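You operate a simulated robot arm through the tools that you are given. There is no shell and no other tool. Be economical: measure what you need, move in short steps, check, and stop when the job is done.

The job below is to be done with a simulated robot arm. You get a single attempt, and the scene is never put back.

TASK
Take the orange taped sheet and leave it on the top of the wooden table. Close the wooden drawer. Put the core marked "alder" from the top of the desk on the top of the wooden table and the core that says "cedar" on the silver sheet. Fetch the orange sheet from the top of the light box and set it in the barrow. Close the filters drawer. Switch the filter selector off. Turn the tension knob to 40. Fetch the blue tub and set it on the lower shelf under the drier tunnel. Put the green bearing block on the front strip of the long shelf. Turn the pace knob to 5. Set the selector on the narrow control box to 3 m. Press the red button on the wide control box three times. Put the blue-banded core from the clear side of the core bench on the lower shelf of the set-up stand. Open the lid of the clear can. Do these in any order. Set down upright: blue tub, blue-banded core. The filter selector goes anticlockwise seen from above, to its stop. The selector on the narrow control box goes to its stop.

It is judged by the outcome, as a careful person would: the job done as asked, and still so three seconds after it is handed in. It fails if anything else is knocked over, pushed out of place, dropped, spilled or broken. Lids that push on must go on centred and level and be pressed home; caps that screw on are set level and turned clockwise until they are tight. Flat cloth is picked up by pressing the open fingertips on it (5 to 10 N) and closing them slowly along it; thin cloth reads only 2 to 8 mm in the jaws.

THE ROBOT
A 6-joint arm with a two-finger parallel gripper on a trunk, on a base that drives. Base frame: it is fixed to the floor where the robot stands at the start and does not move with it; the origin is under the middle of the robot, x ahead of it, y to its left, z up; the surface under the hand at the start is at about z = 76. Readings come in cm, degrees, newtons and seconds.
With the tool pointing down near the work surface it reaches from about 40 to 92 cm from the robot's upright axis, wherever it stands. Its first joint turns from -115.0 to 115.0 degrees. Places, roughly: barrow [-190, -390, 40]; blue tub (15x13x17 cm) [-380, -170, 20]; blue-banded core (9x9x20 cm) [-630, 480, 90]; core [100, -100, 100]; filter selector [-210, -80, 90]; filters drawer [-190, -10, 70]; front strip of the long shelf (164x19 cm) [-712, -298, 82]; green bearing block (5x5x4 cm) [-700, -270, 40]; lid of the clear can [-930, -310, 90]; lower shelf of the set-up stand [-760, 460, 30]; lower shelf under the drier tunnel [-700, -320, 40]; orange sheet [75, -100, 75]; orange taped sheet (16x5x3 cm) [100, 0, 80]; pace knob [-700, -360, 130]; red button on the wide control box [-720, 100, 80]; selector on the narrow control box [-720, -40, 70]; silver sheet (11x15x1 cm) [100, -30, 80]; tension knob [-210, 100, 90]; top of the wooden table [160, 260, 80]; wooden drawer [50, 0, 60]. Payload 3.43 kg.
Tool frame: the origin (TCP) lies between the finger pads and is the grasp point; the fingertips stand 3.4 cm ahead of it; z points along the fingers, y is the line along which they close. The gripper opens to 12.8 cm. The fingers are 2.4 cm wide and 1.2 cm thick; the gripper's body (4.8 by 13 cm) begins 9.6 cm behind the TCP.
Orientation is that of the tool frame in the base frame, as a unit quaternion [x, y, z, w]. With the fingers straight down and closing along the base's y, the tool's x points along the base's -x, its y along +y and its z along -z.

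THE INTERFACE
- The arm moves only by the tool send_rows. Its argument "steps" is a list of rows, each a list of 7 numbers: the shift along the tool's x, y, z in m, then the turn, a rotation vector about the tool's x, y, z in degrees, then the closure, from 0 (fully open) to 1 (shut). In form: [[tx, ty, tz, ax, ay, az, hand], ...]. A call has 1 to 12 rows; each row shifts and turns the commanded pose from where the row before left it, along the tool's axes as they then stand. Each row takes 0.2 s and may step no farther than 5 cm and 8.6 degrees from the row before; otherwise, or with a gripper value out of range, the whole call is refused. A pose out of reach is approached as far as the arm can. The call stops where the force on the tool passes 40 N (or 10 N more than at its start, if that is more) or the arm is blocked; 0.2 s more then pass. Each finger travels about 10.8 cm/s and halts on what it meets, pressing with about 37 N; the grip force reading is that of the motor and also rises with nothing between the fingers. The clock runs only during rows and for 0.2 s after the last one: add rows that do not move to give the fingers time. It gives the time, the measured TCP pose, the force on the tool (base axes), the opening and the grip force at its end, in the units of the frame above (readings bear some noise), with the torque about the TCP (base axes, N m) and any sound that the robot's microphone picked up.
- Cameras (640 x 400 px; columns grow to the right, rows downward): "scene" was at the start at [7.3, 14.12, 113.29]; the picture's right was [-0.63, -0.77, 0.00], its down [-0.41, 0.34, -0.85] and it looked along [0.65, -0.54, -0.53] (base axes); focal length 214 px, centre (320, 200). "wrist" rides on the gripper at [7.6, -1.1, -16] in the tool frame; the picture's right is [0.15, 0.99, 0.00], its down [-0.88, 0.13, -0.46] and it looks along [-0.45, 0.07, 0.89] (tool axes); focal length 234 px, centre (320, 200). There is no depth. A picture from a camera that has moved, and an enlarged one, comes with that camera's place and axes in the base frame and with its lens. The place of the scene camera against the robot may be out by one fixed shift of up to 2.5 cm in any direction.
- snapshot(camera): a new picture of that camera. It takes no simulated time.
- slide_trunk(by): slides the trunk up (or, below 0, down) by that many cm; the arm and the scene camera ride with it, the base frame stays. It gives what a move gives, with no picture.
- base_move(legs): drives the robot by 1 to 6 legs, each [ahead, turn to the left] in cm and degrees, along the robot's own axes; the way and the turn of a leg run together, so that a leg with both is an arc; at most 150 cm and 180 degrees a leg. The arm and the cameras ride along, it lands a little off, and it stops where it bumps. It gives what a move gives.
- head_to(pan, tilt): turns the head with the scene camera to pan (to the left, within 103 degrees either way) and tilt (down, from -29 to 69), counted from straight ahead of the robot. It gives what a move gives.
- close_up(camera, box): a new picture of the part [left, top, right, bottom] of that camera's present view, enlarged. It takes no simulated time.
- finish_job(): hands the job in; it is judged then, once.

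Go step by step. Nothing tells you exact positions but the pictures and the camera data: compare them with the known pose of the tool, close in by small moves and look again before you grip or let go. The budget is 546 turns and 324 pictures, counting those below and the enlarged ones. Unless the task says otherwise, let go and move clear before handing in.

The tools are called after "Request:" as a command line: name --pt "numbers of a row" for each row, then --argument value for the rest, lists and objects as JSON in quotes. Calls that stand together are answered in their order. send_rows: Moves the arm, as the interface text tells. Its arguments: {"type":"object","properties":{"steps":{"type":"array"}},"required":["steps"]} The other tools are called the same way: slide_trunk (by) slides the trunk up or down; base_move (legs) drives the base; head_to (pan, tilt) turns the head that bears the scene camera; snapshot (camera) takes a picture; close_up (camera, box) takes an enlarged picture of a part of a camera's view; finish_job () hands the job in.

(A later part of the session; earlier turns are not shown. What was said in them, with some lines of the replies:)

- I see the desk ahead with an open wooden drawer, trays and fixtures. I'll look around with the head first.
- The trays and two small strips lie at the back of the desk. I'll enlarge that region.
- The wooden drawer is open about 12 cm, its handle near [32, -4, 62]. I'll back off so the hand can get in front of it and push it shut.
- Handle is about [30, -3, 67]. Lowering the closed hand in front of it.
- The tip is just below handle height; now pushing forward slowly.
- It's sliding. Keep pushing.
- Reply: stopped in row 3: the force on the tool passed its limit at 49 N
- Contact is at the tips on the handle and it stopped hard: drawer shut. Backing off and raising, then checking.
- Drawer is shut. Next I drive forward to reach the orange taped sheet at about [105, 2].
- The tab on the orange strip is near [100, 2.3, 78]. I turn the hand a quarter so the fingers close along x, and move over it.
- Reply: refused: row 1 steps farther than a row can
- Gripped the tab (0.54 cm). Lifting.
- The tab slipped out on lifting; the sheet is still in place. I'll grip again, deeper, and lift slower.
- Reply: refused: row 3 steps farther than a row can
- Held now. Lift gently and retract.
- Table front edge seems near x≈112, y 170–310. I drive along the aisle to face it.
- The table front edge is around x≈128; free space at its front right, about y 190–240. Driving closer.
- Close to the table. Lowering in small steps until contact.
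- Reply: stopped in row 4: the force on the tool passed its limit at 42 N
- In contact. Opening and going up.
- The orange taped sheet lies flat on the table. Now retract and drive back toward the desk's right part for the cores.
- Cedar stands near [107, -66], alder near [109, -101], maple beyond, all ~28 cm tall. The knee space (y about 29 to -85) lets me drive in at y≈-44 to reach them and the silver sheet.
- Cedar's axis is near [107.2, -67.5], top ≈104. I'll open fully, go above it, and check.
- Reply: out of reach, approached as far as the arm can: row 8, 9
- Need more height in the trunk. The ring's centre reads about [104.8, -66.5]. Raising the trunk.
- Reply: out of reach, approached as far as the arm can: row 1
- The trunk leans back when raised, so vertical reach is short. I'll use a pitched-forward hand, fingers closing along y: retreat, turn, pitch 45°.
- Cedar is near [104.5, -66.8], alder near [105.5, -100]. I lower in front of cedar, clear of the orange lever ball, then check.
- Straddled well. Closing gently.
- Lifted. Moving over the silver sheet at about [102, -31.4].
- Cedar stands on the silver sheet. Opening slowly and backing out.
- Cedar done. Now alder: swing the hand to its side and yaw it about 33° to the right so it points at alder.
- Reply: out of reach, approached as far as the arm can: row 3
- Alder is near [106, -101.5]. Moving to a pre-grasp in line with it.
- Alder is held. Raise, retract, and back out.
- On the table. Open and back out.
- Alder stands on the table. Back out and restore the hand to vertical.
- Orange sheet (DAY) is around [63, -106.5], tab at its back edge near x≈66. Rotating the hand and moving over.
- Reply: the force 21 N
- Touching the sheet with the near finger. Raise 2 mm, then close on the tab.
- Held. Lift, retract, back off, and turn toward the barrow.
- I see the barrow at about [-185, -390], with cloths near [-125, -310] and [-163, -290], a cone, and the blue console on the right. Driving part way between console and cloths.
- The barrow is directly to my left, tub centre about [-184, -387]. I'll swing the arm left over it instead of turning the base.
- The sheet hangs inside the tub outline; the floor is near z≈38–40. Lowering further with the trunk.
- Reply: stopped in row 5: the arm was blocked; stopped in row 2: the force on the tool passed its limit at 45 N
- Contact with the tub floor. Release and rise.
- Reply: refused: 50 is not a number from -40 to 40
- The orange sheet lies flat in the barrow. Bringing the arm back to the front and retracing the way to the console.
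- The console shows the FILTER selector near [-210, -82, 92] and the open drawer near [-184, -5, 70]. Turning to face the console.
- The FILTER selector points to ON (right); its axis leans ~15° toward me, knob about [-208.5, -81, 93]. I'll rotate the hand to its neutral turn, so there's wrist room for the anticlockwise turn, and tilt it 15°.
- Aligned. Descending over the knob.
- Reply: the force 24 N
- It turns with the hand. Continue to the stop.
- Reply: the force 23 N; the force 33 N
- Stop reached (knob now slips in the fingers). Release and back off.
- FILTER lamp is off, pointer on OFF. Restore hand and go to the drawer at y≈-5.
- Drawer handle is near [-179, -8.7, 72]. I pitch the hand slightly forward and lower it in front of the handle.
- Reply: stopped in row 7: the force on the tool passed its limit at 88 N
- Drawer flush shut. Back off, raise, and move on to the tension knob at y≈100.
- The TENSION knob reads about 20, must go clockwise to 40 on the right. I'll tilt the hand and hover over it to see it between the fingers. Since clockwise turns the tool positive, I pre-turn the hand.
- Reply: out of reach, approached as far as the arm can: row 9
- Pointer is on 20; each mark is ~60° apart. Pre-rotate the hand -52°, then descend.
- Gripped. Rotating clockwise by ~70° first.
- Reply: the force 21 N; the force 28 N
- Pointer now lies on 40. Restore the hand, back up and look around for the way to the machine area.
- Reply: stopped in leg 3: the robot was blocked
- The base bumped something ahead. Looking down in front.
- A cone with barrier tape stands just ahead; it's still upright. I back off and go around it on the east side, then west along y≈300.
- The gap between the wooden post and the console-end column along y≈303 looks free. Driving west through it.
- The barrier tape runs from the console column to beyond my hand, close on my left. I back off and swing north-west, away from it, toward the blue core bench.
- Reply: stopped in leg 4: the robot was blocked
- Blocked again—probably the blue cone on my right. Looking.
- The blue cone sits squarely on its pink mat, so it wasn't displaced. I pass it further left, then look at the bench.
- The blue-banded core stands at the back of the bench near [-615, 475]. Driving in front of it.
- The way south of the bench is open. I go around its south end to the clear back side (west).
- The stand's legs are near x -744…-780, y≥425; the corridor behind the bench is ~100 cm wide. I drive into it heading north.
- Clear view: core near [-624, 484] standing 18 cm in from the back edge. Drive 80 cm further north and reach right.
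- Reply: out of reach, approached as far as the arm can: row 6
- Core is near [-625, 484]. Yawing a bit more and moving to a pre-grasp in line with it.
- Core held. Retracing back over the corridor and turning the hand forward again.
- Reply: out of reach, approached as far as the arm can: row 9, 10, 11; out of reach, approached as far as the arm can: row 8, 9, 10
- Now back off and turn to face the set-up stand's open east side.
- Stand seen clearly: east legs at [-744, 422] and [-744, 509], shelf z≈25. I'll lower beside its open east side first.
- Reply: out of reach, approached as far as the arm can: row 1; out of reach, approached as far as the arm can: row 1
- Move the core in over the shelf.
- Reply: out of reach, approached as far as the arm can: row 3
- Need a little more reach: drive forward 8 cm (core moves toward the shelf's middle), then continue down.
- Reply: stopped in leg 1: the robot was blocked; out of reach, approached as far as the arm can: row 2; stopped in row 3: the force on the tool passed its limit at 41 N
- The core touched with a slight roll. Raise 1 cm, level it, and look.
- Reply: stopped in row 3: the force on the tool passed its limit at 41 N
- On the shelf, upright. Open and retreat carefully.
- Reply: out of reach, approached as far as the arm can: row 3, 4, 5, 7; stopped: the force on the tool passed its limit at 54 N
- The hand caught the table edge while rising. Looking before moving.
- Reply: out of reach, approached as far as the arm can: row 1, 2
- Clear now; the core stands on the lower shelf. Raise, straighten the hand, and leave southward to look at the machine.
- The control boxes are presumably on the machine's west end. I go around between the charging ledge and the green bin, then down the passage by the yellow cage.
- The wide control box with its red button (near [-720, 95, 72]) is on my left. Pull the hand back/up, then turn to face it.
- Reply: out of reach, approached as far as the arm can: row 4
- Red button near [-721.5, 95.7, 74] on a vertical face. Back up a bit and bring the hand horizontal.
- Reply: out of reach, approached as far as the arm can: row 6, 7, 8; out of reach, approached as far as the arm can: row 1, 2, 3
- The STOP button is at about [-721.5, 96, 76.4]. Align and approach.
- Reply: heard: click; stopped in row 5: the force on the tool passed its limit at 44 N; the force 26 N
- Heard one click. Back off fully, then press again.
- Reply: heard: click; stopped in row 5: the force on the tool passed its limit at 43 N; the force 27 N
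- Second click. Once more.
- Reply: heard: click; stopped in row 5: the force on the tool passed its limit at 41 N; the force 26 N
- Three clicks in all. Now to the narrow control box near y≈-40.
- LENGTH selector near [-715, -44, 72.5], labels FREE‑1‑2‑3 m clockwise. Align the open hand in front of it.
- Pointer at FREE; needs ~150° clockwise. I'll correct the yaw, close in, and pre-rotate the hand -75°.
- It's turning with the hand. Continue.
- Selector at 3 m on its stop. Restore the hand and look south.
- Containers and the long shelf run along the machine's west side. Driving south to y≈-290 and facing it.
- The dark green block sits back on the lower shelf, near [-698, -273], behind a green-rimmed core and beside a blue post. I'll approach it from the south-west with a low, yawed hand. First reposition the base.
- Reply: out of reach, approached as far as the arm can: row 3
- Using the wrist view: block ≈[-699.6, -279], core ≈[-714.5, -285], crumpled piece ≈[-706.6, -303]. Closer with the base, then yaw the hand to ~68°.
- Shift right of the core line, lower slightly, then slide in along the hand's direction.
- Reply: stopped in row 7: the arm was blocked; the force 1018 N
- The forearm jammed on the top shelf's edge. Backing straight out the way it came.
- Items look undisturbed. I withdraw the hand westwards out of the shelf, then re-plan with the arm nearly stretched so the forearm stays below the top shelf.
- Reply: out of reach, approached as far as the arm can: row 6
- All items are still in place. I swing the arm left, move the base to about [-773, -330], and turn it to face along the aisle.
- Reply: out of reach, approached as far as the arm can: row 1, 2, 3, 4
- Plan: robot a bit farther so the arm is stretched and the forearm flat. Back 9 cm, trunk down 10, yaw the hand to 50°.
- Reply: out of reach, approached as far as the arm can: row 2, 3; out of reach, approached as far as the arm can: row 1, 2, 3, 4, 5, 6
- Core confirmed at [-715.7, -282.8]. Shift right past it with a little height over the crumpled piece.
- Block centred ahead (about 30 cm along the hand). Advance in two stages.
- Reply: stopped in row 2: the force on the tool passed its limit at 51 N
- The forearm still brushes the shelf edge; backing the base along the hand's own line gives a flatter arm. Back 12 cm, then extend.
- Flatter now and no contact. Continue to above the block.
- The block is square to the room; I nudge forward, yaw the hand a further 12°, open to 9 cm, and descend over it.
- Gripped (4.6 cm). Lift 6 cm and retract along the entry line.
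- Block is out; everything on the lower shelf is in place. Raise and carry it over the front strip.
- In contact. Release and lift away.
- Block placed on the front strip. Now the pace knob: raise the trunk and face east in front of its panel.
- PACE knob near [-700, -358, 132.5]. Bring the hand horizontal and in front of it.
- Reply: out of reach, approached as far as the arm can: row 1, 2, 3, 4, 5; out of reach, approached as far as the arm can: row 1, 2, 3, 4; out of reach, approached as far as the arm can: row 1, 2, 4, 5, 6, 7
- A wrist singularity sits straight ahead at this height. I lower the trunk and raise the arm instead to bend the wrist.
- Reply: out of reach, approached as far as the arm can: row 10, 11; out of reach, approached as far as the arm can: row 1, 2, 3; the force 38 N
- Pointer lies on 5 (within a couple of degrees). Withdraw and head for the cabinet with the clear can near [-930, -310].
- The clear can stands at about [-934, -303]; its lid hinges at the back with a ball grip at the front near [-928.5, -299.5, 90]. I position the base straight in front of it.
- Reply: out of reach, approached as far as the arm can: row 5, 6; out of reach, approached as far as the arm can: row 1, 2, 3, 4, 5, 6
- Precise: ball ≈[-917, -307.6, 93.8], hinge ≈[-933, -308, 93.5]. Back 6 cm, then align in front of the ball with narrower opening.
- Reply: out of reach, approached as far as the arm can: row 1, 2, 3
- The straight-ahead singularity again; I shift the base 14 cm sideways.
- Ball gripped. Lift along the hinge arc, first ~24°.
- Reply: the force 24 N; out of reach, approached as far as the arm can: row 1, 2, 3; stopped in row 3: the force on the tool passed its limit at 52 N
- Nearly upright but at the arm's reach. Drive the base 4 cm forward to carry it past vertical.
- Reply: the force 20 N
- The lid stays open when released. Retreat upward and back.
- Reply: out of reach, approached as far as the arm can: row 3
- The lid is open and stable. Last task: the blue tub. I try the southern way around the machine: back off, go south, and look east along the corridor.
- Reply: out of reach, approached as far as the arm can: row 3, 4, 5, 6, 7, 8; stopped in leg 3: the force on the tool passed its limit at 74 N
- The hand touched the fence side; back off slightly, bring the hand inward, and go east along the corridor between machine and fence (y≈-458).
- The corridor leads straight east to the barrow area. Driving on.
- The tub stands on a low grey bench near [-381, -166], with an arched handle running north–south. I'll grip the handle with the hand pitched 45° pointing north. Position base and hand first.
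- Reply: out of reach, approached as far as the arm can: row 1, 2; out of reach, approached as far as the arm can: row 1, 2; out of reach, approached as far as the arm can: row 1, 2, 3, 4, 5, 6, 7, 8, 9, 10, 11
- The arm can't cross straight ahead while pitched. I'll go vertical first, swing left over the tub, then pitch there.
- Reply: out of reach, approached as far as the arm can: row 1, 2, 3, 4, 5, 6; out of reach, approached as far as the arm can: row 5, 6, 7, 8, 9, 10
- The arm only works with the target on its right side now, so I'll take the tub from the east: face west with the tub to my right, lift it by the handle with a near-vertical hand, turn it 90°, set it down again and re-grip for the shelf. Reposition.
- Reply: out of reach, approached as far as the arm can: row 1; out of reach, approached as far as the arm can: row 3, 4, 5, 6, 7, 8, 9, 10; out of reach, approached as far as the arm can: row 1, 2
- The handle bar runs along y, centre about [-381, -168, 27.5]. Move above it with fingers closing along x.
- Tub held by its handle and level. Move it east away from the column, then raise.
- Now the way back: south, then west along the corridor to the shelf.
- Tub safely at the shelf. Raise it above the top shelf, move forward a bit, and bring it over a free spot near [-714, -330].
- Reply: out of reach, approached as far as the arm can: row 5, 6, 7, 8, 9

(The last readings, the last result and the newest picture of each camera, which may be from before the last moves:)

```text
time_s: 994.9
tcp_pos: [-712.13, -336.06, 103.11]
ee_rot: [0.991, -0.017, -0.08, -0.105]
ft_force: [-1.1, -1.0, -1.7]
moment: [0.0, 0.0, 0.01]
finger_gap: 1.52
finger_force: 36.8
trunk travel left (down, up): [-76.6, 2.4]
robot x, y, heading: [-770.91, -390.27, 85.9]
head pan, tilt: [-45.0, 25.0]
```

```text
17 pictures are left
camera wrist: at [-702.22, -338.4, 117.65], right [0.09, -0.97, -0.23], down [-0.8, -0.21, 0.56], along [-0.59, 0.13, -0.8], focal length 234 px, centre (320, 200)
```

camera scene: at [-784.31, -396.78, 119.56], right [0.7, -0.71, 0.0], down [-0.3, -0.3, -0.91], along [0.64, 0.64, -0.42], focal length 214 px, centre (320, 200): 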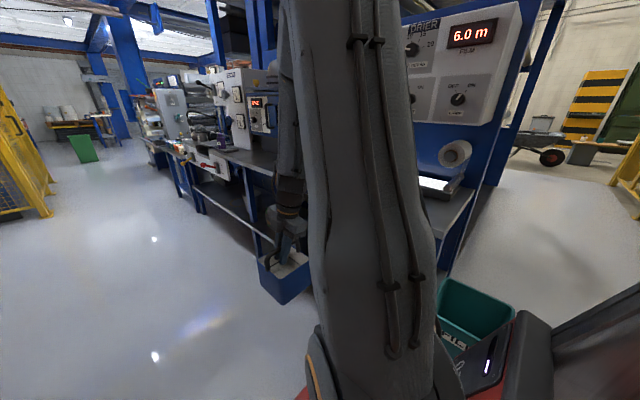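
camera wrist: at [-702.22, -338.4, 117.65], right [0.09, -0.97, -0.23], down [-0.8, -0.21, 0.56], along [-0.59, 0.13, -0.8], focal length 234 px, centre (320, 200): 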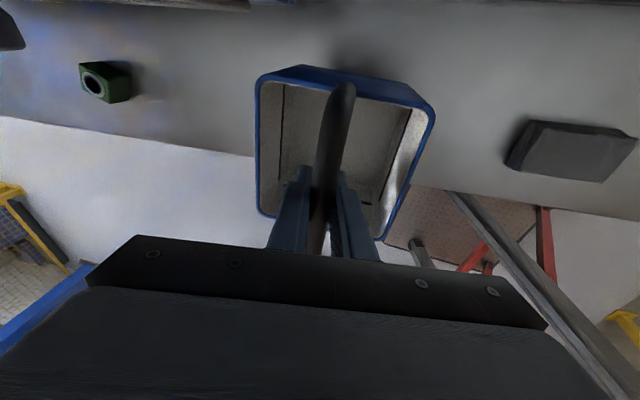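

Request:
send_rows --pt "0.001 0.001 0.006 0 0 0 1" --pt "0.0006 0.0006 0.004 0 0 0 1" --pt "0.0006 0.0006 0.004 0 0 0 1"

Request:
send_rows --pt "0.0004 0.0004 0.003 0 0 0 1" --pt "0.0004 0.0004 0.003 0 0 0 1"

```text
time_s: 995.7
tcp_pos: [-712.24, -335.82, 101.9]
ee_rot: [0.991, -0.017, -0.082, -0.104]
ft_force: [0.6, -0.1, -1.5]
moment: [0.0, 0.01, 0.02]
finger_gap: 1.51
finger_force: 36.8
trunk travel left (down, up): [-76.6, 2.4]
robot x, y, heading: [-771.47, -390.54, 85.6]
head pan, tilt: [-45.0, 25.0]
```

```text
time_s: 996.3
tcp_pos: [-712.24, -335.74, 101.17]
ee_rot: [0.991, -0.018, -0.081, -0.103]
ft_force: [0.2, -0.3, -3.1]
moment: [0.01, 0.02, 0.02]
finger_gap: 1.52
finger_force: 37.3
trunk travel left (down, up): [-76.6, 2.4]
robot x, y, heading: [-771.8, -390.4, 85.6]
head pan, tilt: [-45.0, 25.0]
```

Request:
send_rows --pt "0.0004 0.0004 0.003 0 0 0 1" --pt "0.0004 0.0004 0.003 0 0 0 1" --pt "0.0004 0.0004 0.003 0 0 0 1"

```text
time_s: 997.1
tcp_pos: [-712.27, -335.69, 100.24]
ee_rot: [0.991, -0.017, -0.082, -0.104]
ft_force: [0.0, -0.4, -2.6]
moment: [0.01, -0.01, -0.01]
finger_gap: 1.5
finger_force: 37.2
trunk travel left (down, up): [-76.6, 2.4]
robot x, y, heading: [-771.44, -390.73, 85.4]
head pan, tilt: [-45.0, 25.0]
```

Request:
send_rows --pt "0.0004 0.0004 0.003 0 0 0 1" --pt "0.0004 0.0004 0.003 0 0 0 1" --pt "0.0003 0.0003 0.002 0 0 0 1"

```text
time_s: 997.9
tcp_pos: [-712.18, -335.59, 99.48]
ee_rot: [0.991, -0.017, -0.082, -0.104]
ft_force: [-0.5, -0.1, -1.7]
moment: [0.01, -0.03, 0.0]
finger_gap: 1.48
finger_force: 37.2
trunk travel left (down, up): [-76.6, 2.4]
robot x, y, heading: [-771.13, -390.89, 85.6]
head pan, tilt: [-45.0, 25.0]
```

Request:
send_rows --pt "0.0004 0.0004 0.003 0 0 0 1" --pt "0.0004 0.0004 0.003 0 0 0 1" --pt "0.0003 0.0003 0.002 0 0 0 1"

Request:
snapshot --camera "scene"

```text
time_s: 998.7
tcp_pos: [-712.23, -335.63, 98.74]
ee_rot: [0.991, -0.017, -0.081, -0.104]
ft_force: [-0.1, 0.3, -2.5]
moment: [0.02, 0.02, -0.01]
finger_gap: 1.51
finger_force: 37.2
trunk travel left (down, up): [-76.6, 2.4]
robot x, y, heading: [-771.55, -390.66, 85.8]
head pan, tilt: [-45.0, 25.0]
```

```text
16 pictures are left
camera scene: at [-784.52, -393.46, 153.56], right [0.65, -0.76, 0.0], down [-0.32, -0.28, -0.91], along [0.69, 0.59, -0.42], focal length 214 px, centre (320, 200)
```

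scene: 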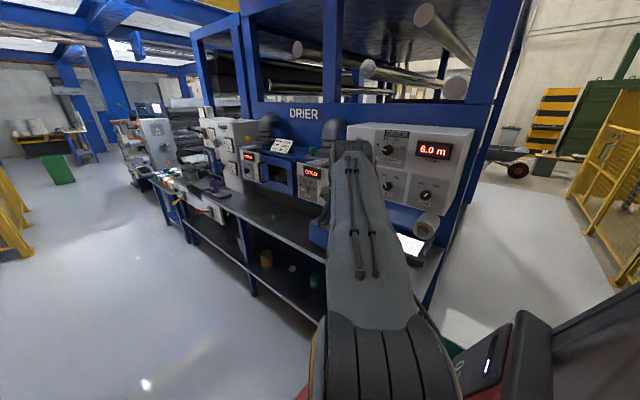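

Request:
send_rows --pt "0.0004 0.0004 0.003 0 0 0 1" --pt "0.0004 0.0004 0.003 0 0 0 1" --pt "0.0004 0.0004 0.003 0 0 0 1" --pt "0.0004 0.0004 0.003 0 0 0 1"

```text
time_s: 999.7
tcp_pos: [-712.35, -335.57, 97.5]
ee_rot: [0.991, -0.017, -0.081, -0.103]
ft_force: [0.0, -0.2, -1.6]
moment: [0.01, 0.0, -0.02]
finger_gap: 1.49
finger_force: 36.6
trunk travel left (down, up): [-76.6, 2.4]
robot x, y, heading: [-771.19, -390.8, 85.5]
head pan, tilt: [-45.0, 25.0]
```

Request:
send_rows --pt "0.0004 0.0004 0.003 0 0 0 1" --pt "0.0004 0.0004 0.003 0 0 0 1" --pt "0.0004 0.0004 0.003 0 0 0 1" --pt "0.0004 0.0004 0.003 0 0 0 1"

Request:
snapshot --camera "wrist"

```text
time_s: 1000.7
tcp_pos: [-712.32, -335.68, 96.16]
ee_rot: [0.991, -0.017, -0.081, -0.104]
ft_force: [0.3, -0.3, -2.2]
moment: [-0.02, 0.01, -0.01]
finger_gap: 1.51
finger_force: 37.3
trunk travel left (down, up): [-76.6, 2.4]
robot x, y, heading: [-771.58, -390.47, 85.5]
head pan, tilt: [-45.0, 25.0]
```

```text
15 pictures are left
camera wrist: at [-702.32, -337.95, 110.63], right [0.09, -0.97, -0.22], down [-0.8, -0.21, 0.56], along [-0.59, 0.13, -0.8], focal length 234 px, centre (320, 200)
```

wrist: 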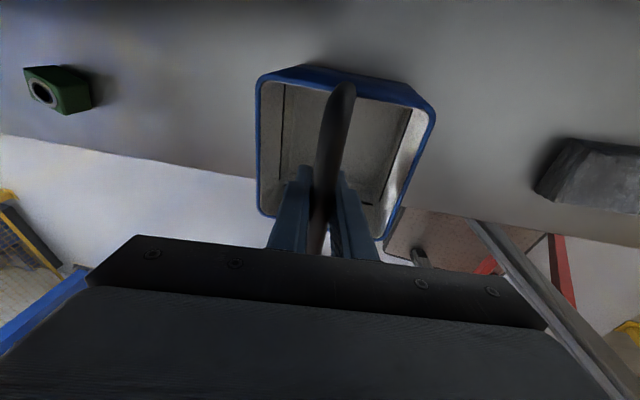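

Request:
send_rows --pt "0.0004 0.0004 0.003 0 0 0 1" --pt "0.0004 0.0004 0.003 0 0 0 1" --pt "0.0004 0.0004 0.003 0 0 0 1" --pt "0.0004 0.0004 0.003 0 0 0 1"

```text
time_s: 1001.7
tcp_pos: [-712.51, -335.33, 95.37]
ee_rot: [0.991, -0.017, -0.08, -0.106]
ft_force: [-4.0, 5.2, 30.6]
moment: [-0.21, 0.22, 0.14]
finger_gap: 1.51
finger_force: 36.5
trunk travel left (down, up): [-76.6, 2.4]
robot x, y, heading: [-771.36, -390.26, 85.7]
head pan, tilt: [-45.0, 25.0]
```

Contact. Release and rise, then back away to re-grip.

Request:
send_rows --pt "-0.0004 -0.0004 -0.003 0 0 0 1" --pt "0 0 0 0 0 0 0.85" --pt "0 0 0 0 0 0 0.7" --pt "0 0 0 0 0 0 0.5" --pt "-0.0027 -0.0027 -0.02 0 0 0 0.5" --pt "-0.004 -0.004 -0.03 0 0 0 0.5" --pt "-0.005 -0.005 -0.04 0 0 0 0.5" --pt "-0.005 -0.005 -0.04 0 0 0 0.5"

Request:
snapshot --camera "wrist"

```text
time_s: 1003.5
tcp_pos: [-711.88, -336.84, 108.51]
ee_rot: [0.991, -0.018, -0.083, -0.105]
ft_force: [0.0, 0.0, -0.4]
moment: [-0.03, 0.02, 0.0]
finger_gap: 6.41
finger_force: 0.0
trunk travel left (down, up): [-76.6, 2.4]
robot x, y, heading: [-771.36, -390.37, 85.6]
head pan, tilt: [-45.0, 25.0]
```

```text
14 pictures are left
camera wrist: at [-701.82, -339.19, 123.02], right [0.09, -0.97, -0.23], down [-0.8, -0.21, 0.56], along [-0.59, 0.13, -0.8], focal length 234 px, centre (320, 200)
```

wrist: 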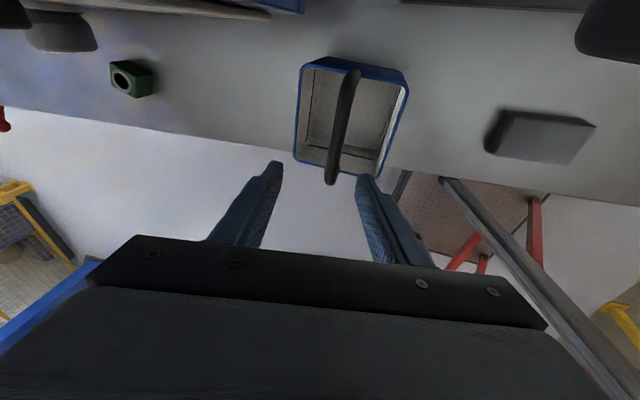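

The tub stands on the shelf with its handle along x. Now withdraw and reposition to face east, hand turned and pitched for the re-grip.

Request:
send_rows --pt "-0.044 0 0 0 0 0 0.6" --pt "-0.044 0 0 0 0 0 0.6" --pt "-0.044 0 0 0 0 0 0.6" --pt "-0.044 0 0 0 0 0 0.6" --pt "-0.044 0 0 0 0 0 0.6" --pt "-0.044 0 0 0 0 0 0.6" --pt "-0.044 0 0 0 0 0 0.6"

Request:
base_move --legs '[[0, 22], [74, 0], [0, -107.5]]'

Request:
send_rows --pt "0 0 0 0 0 8.3 0.5" --pt "0 0 0 0 0 8.3 0.5" --pt "0 0 0 0 0 8.3 0.5" --pt "0 0 0 0 0 8.3 0.5" --pt "0 0 0 0 0 8.3 0.5" --pt "0 0 0 0 0 8.3 0.5" --pt "0 0 0 0 0 8.3 0.5" --pt "0 0 0 0 0 8.3 0.5" --pt "0 0 0 0 0 8.3 0.5" --pt "0 0 0 0 0 8.3 0.5" --pt "0 0 0 0 0 7 0.5"

Request:
send_rows --pt "0 0 0 0 -7.5 0 0.5" --pt "0 0 0 0 -7.5 0 0.5" --pt "0 0 0 0 -7.5 0 0.5" --pt "0 0 0 0 -7.5 0 0.5" --pt "0 0 0 0 -7.5 0 0.5"

```text
time_s: 1005.1
tcp_pos: [-742.12, -336.08, 113.57]
ee_rot: [0.991, -0.017, -0.081, -0.104]
ft_force: [1.6, -0.3, 0.2]
moment: [0.02, 0.03, 0.0]
finger_gap: 5.11
finger_force: 0.0
trunk travel left (down, up): [-76.6, 2.4]
robot x, y, heading: [-771.32, -390.48, 85.8]
head pan, tilt: [-45.0, 25.0]
```

```text
time_s: 1014.9
tcp_pos: [-737.98, -344.59, 113.59]
ee_rot: [0.713, -0.688, 0.011, -0.132]
ft_force: [0.3, 0.3, 0.3]
moment: [0.0, -0.02, 0.0]
finger_gap: 5.11
finger_force: 0.0
trunk travel left (down, up): [-76.6, 2.4]
robot x, y, heading: [-794.83, -319.02, -0.4]
head pan, tilt: [-45.0, 25.0]
```

```text
time_s: 1017.3
tcp_pos: [-737.97, -344.57, 113.51]
ee_rot: [-0.016, 0.991, 0.084, 0.1]
ft_force: [-0.1, -0.2, -0.2]
moment: [-0.02, 0.02, 0.01]
finger_gap: 6.42
finger_force: 0.1
trunk travel left (down, up): [-76.6, 2.4]
robot x, y, heading: [-794.5, -318.91, -0.3]
head pan, tilt: [-45.0, 25.0]
```

```text
time_s: 1018.5
tcp_pos: [-737.98, -344.62, 113.6]
ee_rot: [0.01, 0.906, 0.087, 0.415]
ft_force: [0.7, 0.1, 1.0]
moment: [-0.02, -0.01, 0.04]
finger_gap: 6.38
finger_force: 0.1
trunk travel left (down, up): [-76.6, 2.4]
robot x, y, heading: [-794.45, -319.23, -0.2]
head pan, tilt: [-45.0, 25.0]
```

Request:
send_rows --pt "0 0 0 7.1 -1.55 -0.1 0.5" --pt "0 0 0 7.1 -1.55 -0.1 0.5" --pt "0.0041 0.017 0.0374 0 0 0 0.5" --pt "0.0041 0.017 0.0374 0 0 0 0.5" --pt "0.0041 0.017 0.0374 0 0 0 0.5" --pt "0.0041 0.017 0.0374 0 0 0 0.5"

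Request:
snapshot --camera "wrist"

```text
time_s: 1019.9
tcp_pos: [-726.61, -339.26, 103.07]
ee_rot: [0.062, 0.898, -0.028, 0.435]
ft_force: [-0.2, 0.7, -0.7]
moment: [0.0, 0.03, 0.01]
finger_gap: 6.39
finger_force: 0.2
trunk travel left (down, up): [-76.6, 2.4]
robot x, y, heading: [-794.71, -319.06, -0.3]
head pan, tilt: [-45.0, 25.0]
```

```text
13 pictures are left
camera wrist: at [-743.83, -338.05, 106.98], right [0.04, 0.99, -0.11], down [0.21, 0.1, 0.97], along [0.98, -0.07, -0.2], focal length 234 px, centre (320, 200)
```

wrist: 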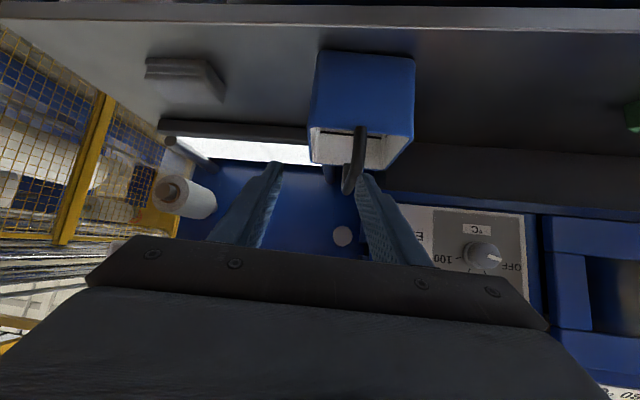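

Request:
send_rows --pt "0 0 0 -4.7 0 -3.7 0.5" --pt "-0.006 0.0117 0.035 0 0 0 0.5" --pt "-0.006 0.0117 0.035 0 0 0 0.5" --pt "-0.006 0.0117 0.035 0 0 0 0.5"

Request:
snapshot --camera "wrist"

```text
time_s: 1020.9
tcp_pos: [-716.7, -335.97, 98.12]
ee_rot: [0.015, 0.9, -0.005, 0.435]
ft_force: [0.7, 0.8, 0.0]
moment: [-0.02, -0.01, 0.01]
finger_gap: 6.41
finger_force: 0.0
trunk travel left (down, up): [-76.6, 2.4]
robot x, y, heading: [-794.44, -319.01, -0.1]
head pan, tilt: [-45.0, 25.0]
```

```text
12 pictures are left
camera wrist: at [-734.08, -336.63, 102.05], right [-0.06, 0.99, -0.11], down [0.19, 0.12, 0.97], along [0.98, 0.04, -0.2], focal length 234 px, centre (320, 200)
```

wrist: 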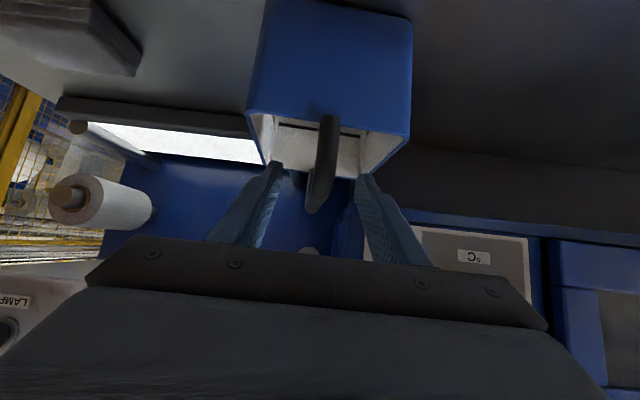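

Request:
send_rows --pt "0 0 0.02 0 0 0 0.5" --pt "0 0 0.02 0 0 0 0.5" --pt "0 0 0 0 0 0 0.7" --pt "0 0 0 0 0 0 0.85" --pt "0 0 0 0 0 0 1" --pt "0 0 0 0 0 0 1" --pt "0 0 0 0 0 0 1"

Request:
snapshot --camera "wrist"

```text
time_s: 1022.5
tcp_pos: [-713.8, -335.99, 95.45]
ee_rot: [0.015, 0.9, -0.005, 0.435]
ft_force: [0.9, -0.1, 0.6]
moment: [-0.03, -0.04, 0.06]
finger_gap: 1.53
finger_force: 37.0
trunk travel left (down, up): [-76.6, 2.4]
robot x, y, heading: [-794.3, -318.99, -0.2]
head pan, tilt: [-45.0, 25.0]
```

```text
11 pictures are left
camera wrist: at [-731.08, -336.64, 99.55], right [-0.06, 0.99, -0.11], down [0.19, 0.12, 0.97], along [0.98, 0.04, -0.2], focal length 234 px, centre (320, 200)
```

wrist: 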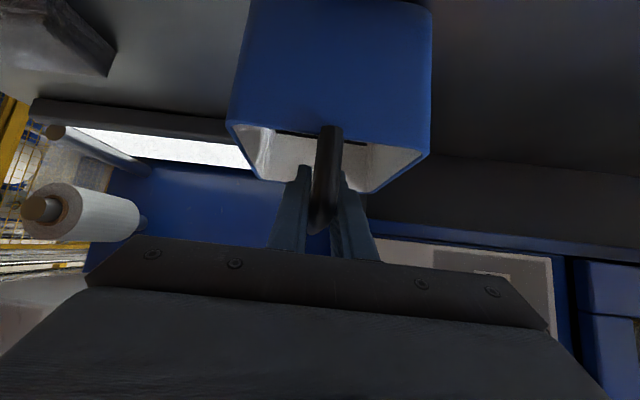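

Gripped. Lift, back the base out, and lower the trunk.

Request:
send_rows --pt "-0.0039 0 -0.0031 0 0 0 1" --pt "-0.0079 0 -0.0062 0 0 0 1" --pt "-0.0157 0 -0.0124 0 0 0 1" --pt "-0.0236 0 -0.0186 0 0 0 1"

Request:
base_move --legs '[[-32, 0]]'

Request:
slide_trunk --by -40

Request:
head_to --pan -15 --tilt 25

Request:
snapshot --camera "scene"

```text
time_s: 1023.5
tcp_pos: [-713.86, -336.14, 101.87]
ee_rot: [0.014, 0.9, -0.004, 0.435]
ft_force: [-0.5, 0.2, -1.1]
moment: [0.04, 0.01, 0.0]
finger_gap: 1.54
finger_force: 36.4
trunk travel left (down, up): [-76.6, 2.4]
robot x, y, heading: [-794.5, -319.12, -0.3]
head pan, tilt: [-45.0, 25.0]
```

```text
time_s: 1025.6
tcp_pos: [-746.15, -336.13, 101.91]
ee_rot: [0.016, 0.9, -0.006, 0.435]
ft_force: [-0.5, -0.4, -2.5]
moment: [0.02, 0.02, -0.01]
finger_gap: 1.57
finger_force: 37.1
trunk travel left (down, up): [-76.6, 2.4]
robot x, y, heading: [-826.72, -318.79, -0.7]
head pan, tilt: [-45.0, 25.0]
```

```text
time_s: 1029.4
tcp_pos: [-746.23, -336.15, 61.98]
ee_rot: [0.017, 0.9, -0.006, 0.436]
ft_force: [-0.3, 0.0, -2.6]
moment: [-0.02, 0.05, 0.01]
finger_gap: 1.54
finger_force: 36.4
trunk travel left (down, up): [-36.6, 42.4]
robot x, y, heading: [-826.78, -318.79, -0.5]
head pan, tilt: [-45.0, 25.0]
```

```text
time_s: 1030.4
tcp_pos: [-746.14, -336.16, 61.93]
ee_rot: [0.016, 0.9, -0.005, 0.436]
ft_force: [0.6, -0.2, -2.3]
moment: [0.02, 0.05, -0.01]
finger_gap: 1.56
finger_force: 36.8
trunk travel left (down, up): [-36.6, 42.4]
robot x, y, heading: [-826.46, -318.95, -0.3]
head pan, tilt: [-15.0, 25.0]
```

```text
10 pictures are left
camera scene: at [-816.98, -301.56, 113.56], right [-0.27, -0.96, 0.0], down [-0.41, 0.11, -0.91], along [0.87, -0.24, -0.42], focal length 214 px, centre (320, 200)
```

scene: 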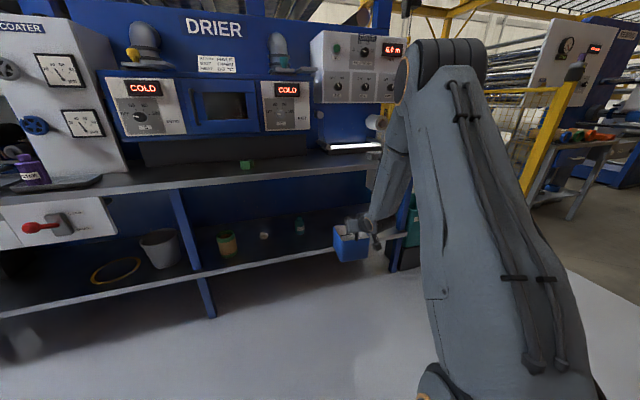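

Level and clear. Lower to entry height, shift 5 cm south of the bottle, and drive forward into the shelf.

Request:
slide_trunk --by -9

Request:
send_rows --pt "0 -0.03 0 0 0 0 1" --pt "0 -0.025 0 0 0 0 1"

Request:
base_move --legs '[[16, 0]]'

Request:
snapshot --camera "scene"

```text
time_s: 1031.6
tcp_pos: [-746.21, -336.22, 52.96]
ee_rot: [0.017, 0.9, -0.006, 0.435]
ft_force: [-0.2, -0.1, -1.5]
moment: [0.0, 0.05, 0.01]
finger_gap: 1.54
finger_force: 36.6
trunk travel left (down, up): [-27.6, 51.4]
robot x, y, heading: [-826.71, -318.67, -0.5]
head pan, tilt: [-15.0, 25.0]
```

```text
time_s: 1032.2
tcp_pos: [-746.46, -341.65, 52.83]
ee_rot: [0.016, 0.9, -0.005, 0.435]
ft_force: [0.2, -0.2, -1.0]
moment: [0.03, 0.03, 0.01]
finger_gap: 1.55
finger_force: 36.8
trunk travel left (down, up): [-27.6, 51.4]
robot x, y, heading: [-826.53, -318.6, -0.6]
head pan, tilt: [-15.0, 25.0]
```

```text
time_s: 1033.7
tcp_pos: [-730.3, -341.59, 52.85]
ee_rot: [0.016, 0.9, -0.005, 0.435]
ft_force: [-0.3, -0.7, -1.9]
moment: [-0.01, 0.06, 0.0]
finger_gap: 1.53
finger_force: 36.5
trunk travel left (down, up): [-27.6, 51.4]
robot x, y, heading: [-810.86, -319.18, -0.3]
head pan, tilt: [-15.0, 25.0]
```

```text
9 pictures are left
camera scene: at [-798.57, -301.66, 104.56], right [-0.26, -0.96, 0.0], down [-0.41, 0.11, -0.91], along [0.87, -0.24, -0.42], focal length 214 px, centre (320, 200)
```

scene: 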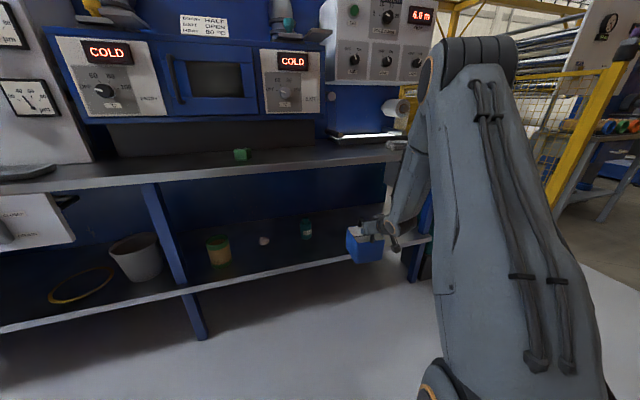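

Request:
base_move --legs '[[8, 0]]'

Request:
base_move --legs '[[9, 0]]'

Request:
close_up --camera "scene" --box '[270, 130, 450, 300]'

```text
time_s: 1034.7
tcp_pos: [-722.28, -341.58, 52.85]
ee_rot: [0.016, 0.9, -0.005, 0.436]
ft_force: [0.4, -0.5, -2.1]
moment: [-0.01, 0.02, 0.0]
finger_gap: 1.54
finger_force: 36.9
trunk travel left (down, up): [-27.6, 51.4]
robot x, y, heading: [-802.74, -319.22, -0.0]
head pan, tilt: [-15.0, 25.0]
```

```text
time_s: 1035.8
tcp_pos: [-713.47, -341.75, 52.87]
ee_rot: [0.016, 0.901, -0.005, 0.434]
ft_force: [-0.5, -0.6, -2.3]
moment: [0.0, 0.05, 0.0]
finger_gap: 1.54
finger_force: 37.2
trunk travel left (down, up): [-27.6, 51.4]
robot x, y, heading: [-793.92, -319.2, -0.3]
head pan, tilt: [-15.0, 25.0]
```

```text
2.35 times, centred on (360, 215) of scene
camera zoom: at [-781.75, -301.77, 104.56], right [-0.27, -0.96, 0.0], down [-0.41, 0.11, -0.91], along [0.87, -0.24, -0.42], focal length 505 px, centre (226, 165)
```

zoom: 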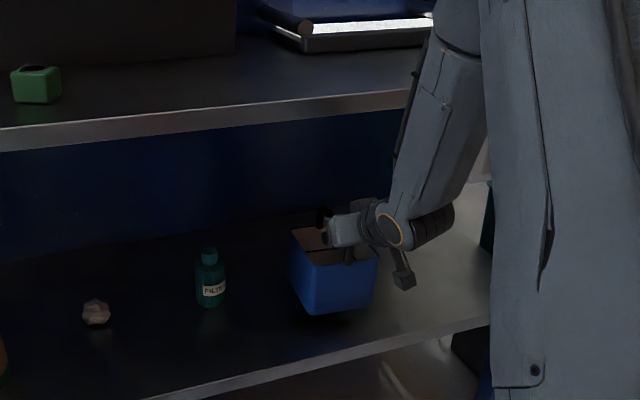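

Tub is over the lower shelf, level. Lowering gently to contact.

Request:
send_rows --pt "0.0118 0 0.0093 0 0 0 1" --pt "0.0079 0 0.0062 0 0 0 1" --pt "0.0031 0 0.0025 0 0 0 1" --pt "0.0024 0 0.0019 0 0 0 1"

Request:
send_rows --pt "0.0024 0 0.0019 0 0 0 1" --pt "0.0016 0 0.0012 0 0 0 1"

```text
time_s: 1036.8
tcp_pos: [-713.57, -341.74, 49.62]
ee_rot: [0.015, 0.901, -0.005, 0.434]
ft_force: [-0.4, 0.3, -2.2]
moment: [-0.02, 0.05, 0.0]
finger_gap: 1.53
finger_force: 37.4
trunk travel left (down, up): [-27.6, 51.4]
robot x, y, heading: [-793.8, -318.99, -0.1]
head pan, tilt: [-15.0, 25.0]
```

```text
time_s: 1037.4
tcp_pos: [-713.32, -341.82, 49.45]
ee_rot: [0.015, 0.899, -0.005, 0.438]
ft_force: [-7.2, 3.4, 31.0]
moment: [0.03, 1.1, -0.11]
finger_gap: 1.53
finger_force: 36.7
trunk travel left (down, up): [-27.6, 51.4]
robot x, y, heading: [-793.75, -319.1, -0.1]
head pan, tilt: [-15.0, 25.0]
```

Contact. Release and withdraw.

Request:
send_rows --pt "-0.0024 0 -0.0019 0 0 0 1" --pt "0 0 0 0 0 0 0.85" --pt "0 0 0 0 0 0 0.7" --pt "0 0 0 0 0 0 0.5" --pt "0 0 0 0 0 0 0.5" --pt "0 0 -0.015 0 0 0 0.5" --pt "0 0 -0.025 0 0 0 0.5"

Request:
base_move --legs '[[-35, 0]]'

Request:
snapshot --camera "scene"

```text
time_s: 1039.0
tcp_pos: [-716.65, -341.68, 51.93]
ee_rot: [0.016, 0.9, -0.006, 0.436]
ft_force: [-0.7, -1.0, 0.2]
moment: [0.01, -0.01, -0.02]
finger_gap: 6.39
finger_force: 0.0
trunk travel left (down, up): [-27.6, 51.4]
robot x, y, heading: [-793.58, -319.35, -0.5]
head pan, tilt: [-15.0, 25.0]
```

```text
time_s: 1041.2
tcp_pos: [-750.8, -341.27, 51.98]
ee_rot: [0.015, 0.9, -0.004, 0.436]
ft_force: [-0.9, 0.3, 0.4]
moment: [0.01, 0.0, 0.01]
finger_gap: 6.42
finger_force: 0.0
trunk travel left (down, up): [-27.6, 51.4]
robot x, y, heading: [-828.03, -318.74, -0.1]
head pan, tilt: [-15.0, 25.0]
```

```text
7 pictures are left
camera scene: at [-815.99, -301.55, 104.56], right [-0.26, -0.96, 0.0], down [-0.41, 0.11, -0.91], along [0.87, -0.24, -0.42], focal length 214 px, centre (320, 200)
```

scene: 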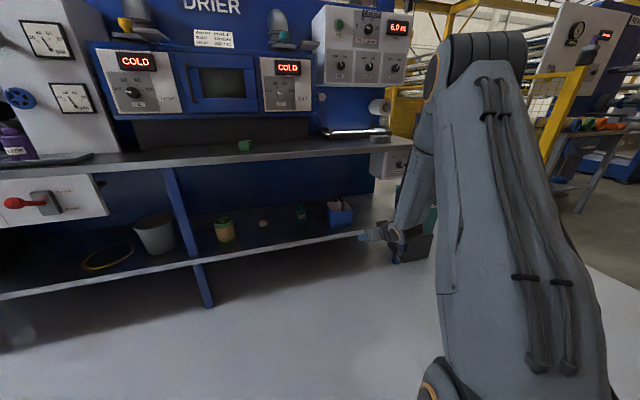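

Request:
close_up --camera "scene" --box '[190, 120, 380, 270]'

Request:
close_up --camera "scene" --box '[330, 0, 410, 50]'

```text
2.67 times, centred on (285, 195) of scene
camera zoom: at [-815.99, -301.55, 104.56], right [-0.26, -0.96, 0.0], down [-0.41, 0.11, -0.91], along [0.87, -0.24, -0.42], focal length 572 px, centre (413, 213)
```

zoom: 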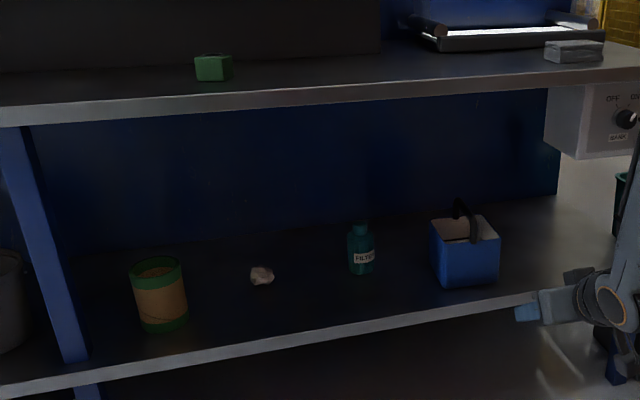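

```text
8.00 times, centred on (370, 25) of scene
camera zoom: at [-815.99, -301.55, 104.56], right [-0.26, -0.96, 0.0], down [-0.41, 0.11, -0.91], along [0.87, -0.24, -0.42], focal length 1716 px, centre (-80, 1600)
```

zoom: 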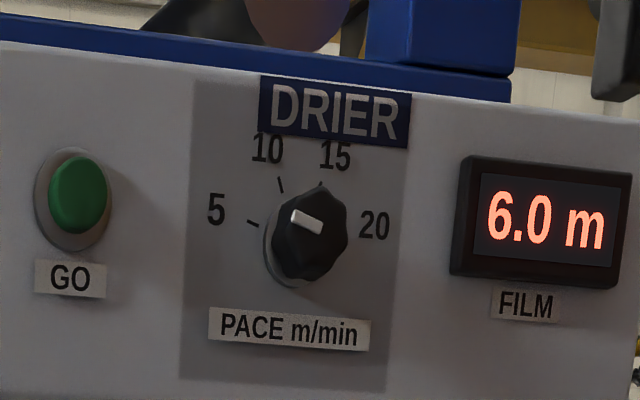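

All items check out: the tub is upright on the lower shelf, the block is on the front strip, and the hand is clear. Handing the job in.

Request:
finish_job

```text
The job is handed in.
```

I did every item in the task and handed the job in, with the hand clear of everything; no verdict has come back.

- **Bumps:** the base touched two cones, the forearm jammed hard once under the long shelf's top edge, and the hand knocked the set-up stand and a fence. In the pictures I took afterwards, nothing I checked had fallen or shifted. I took no picture at the fence, and I could not measure whether the first cone moved.
- **Pace knob:** it points at 5 to within about 2 degrees by the pictures.
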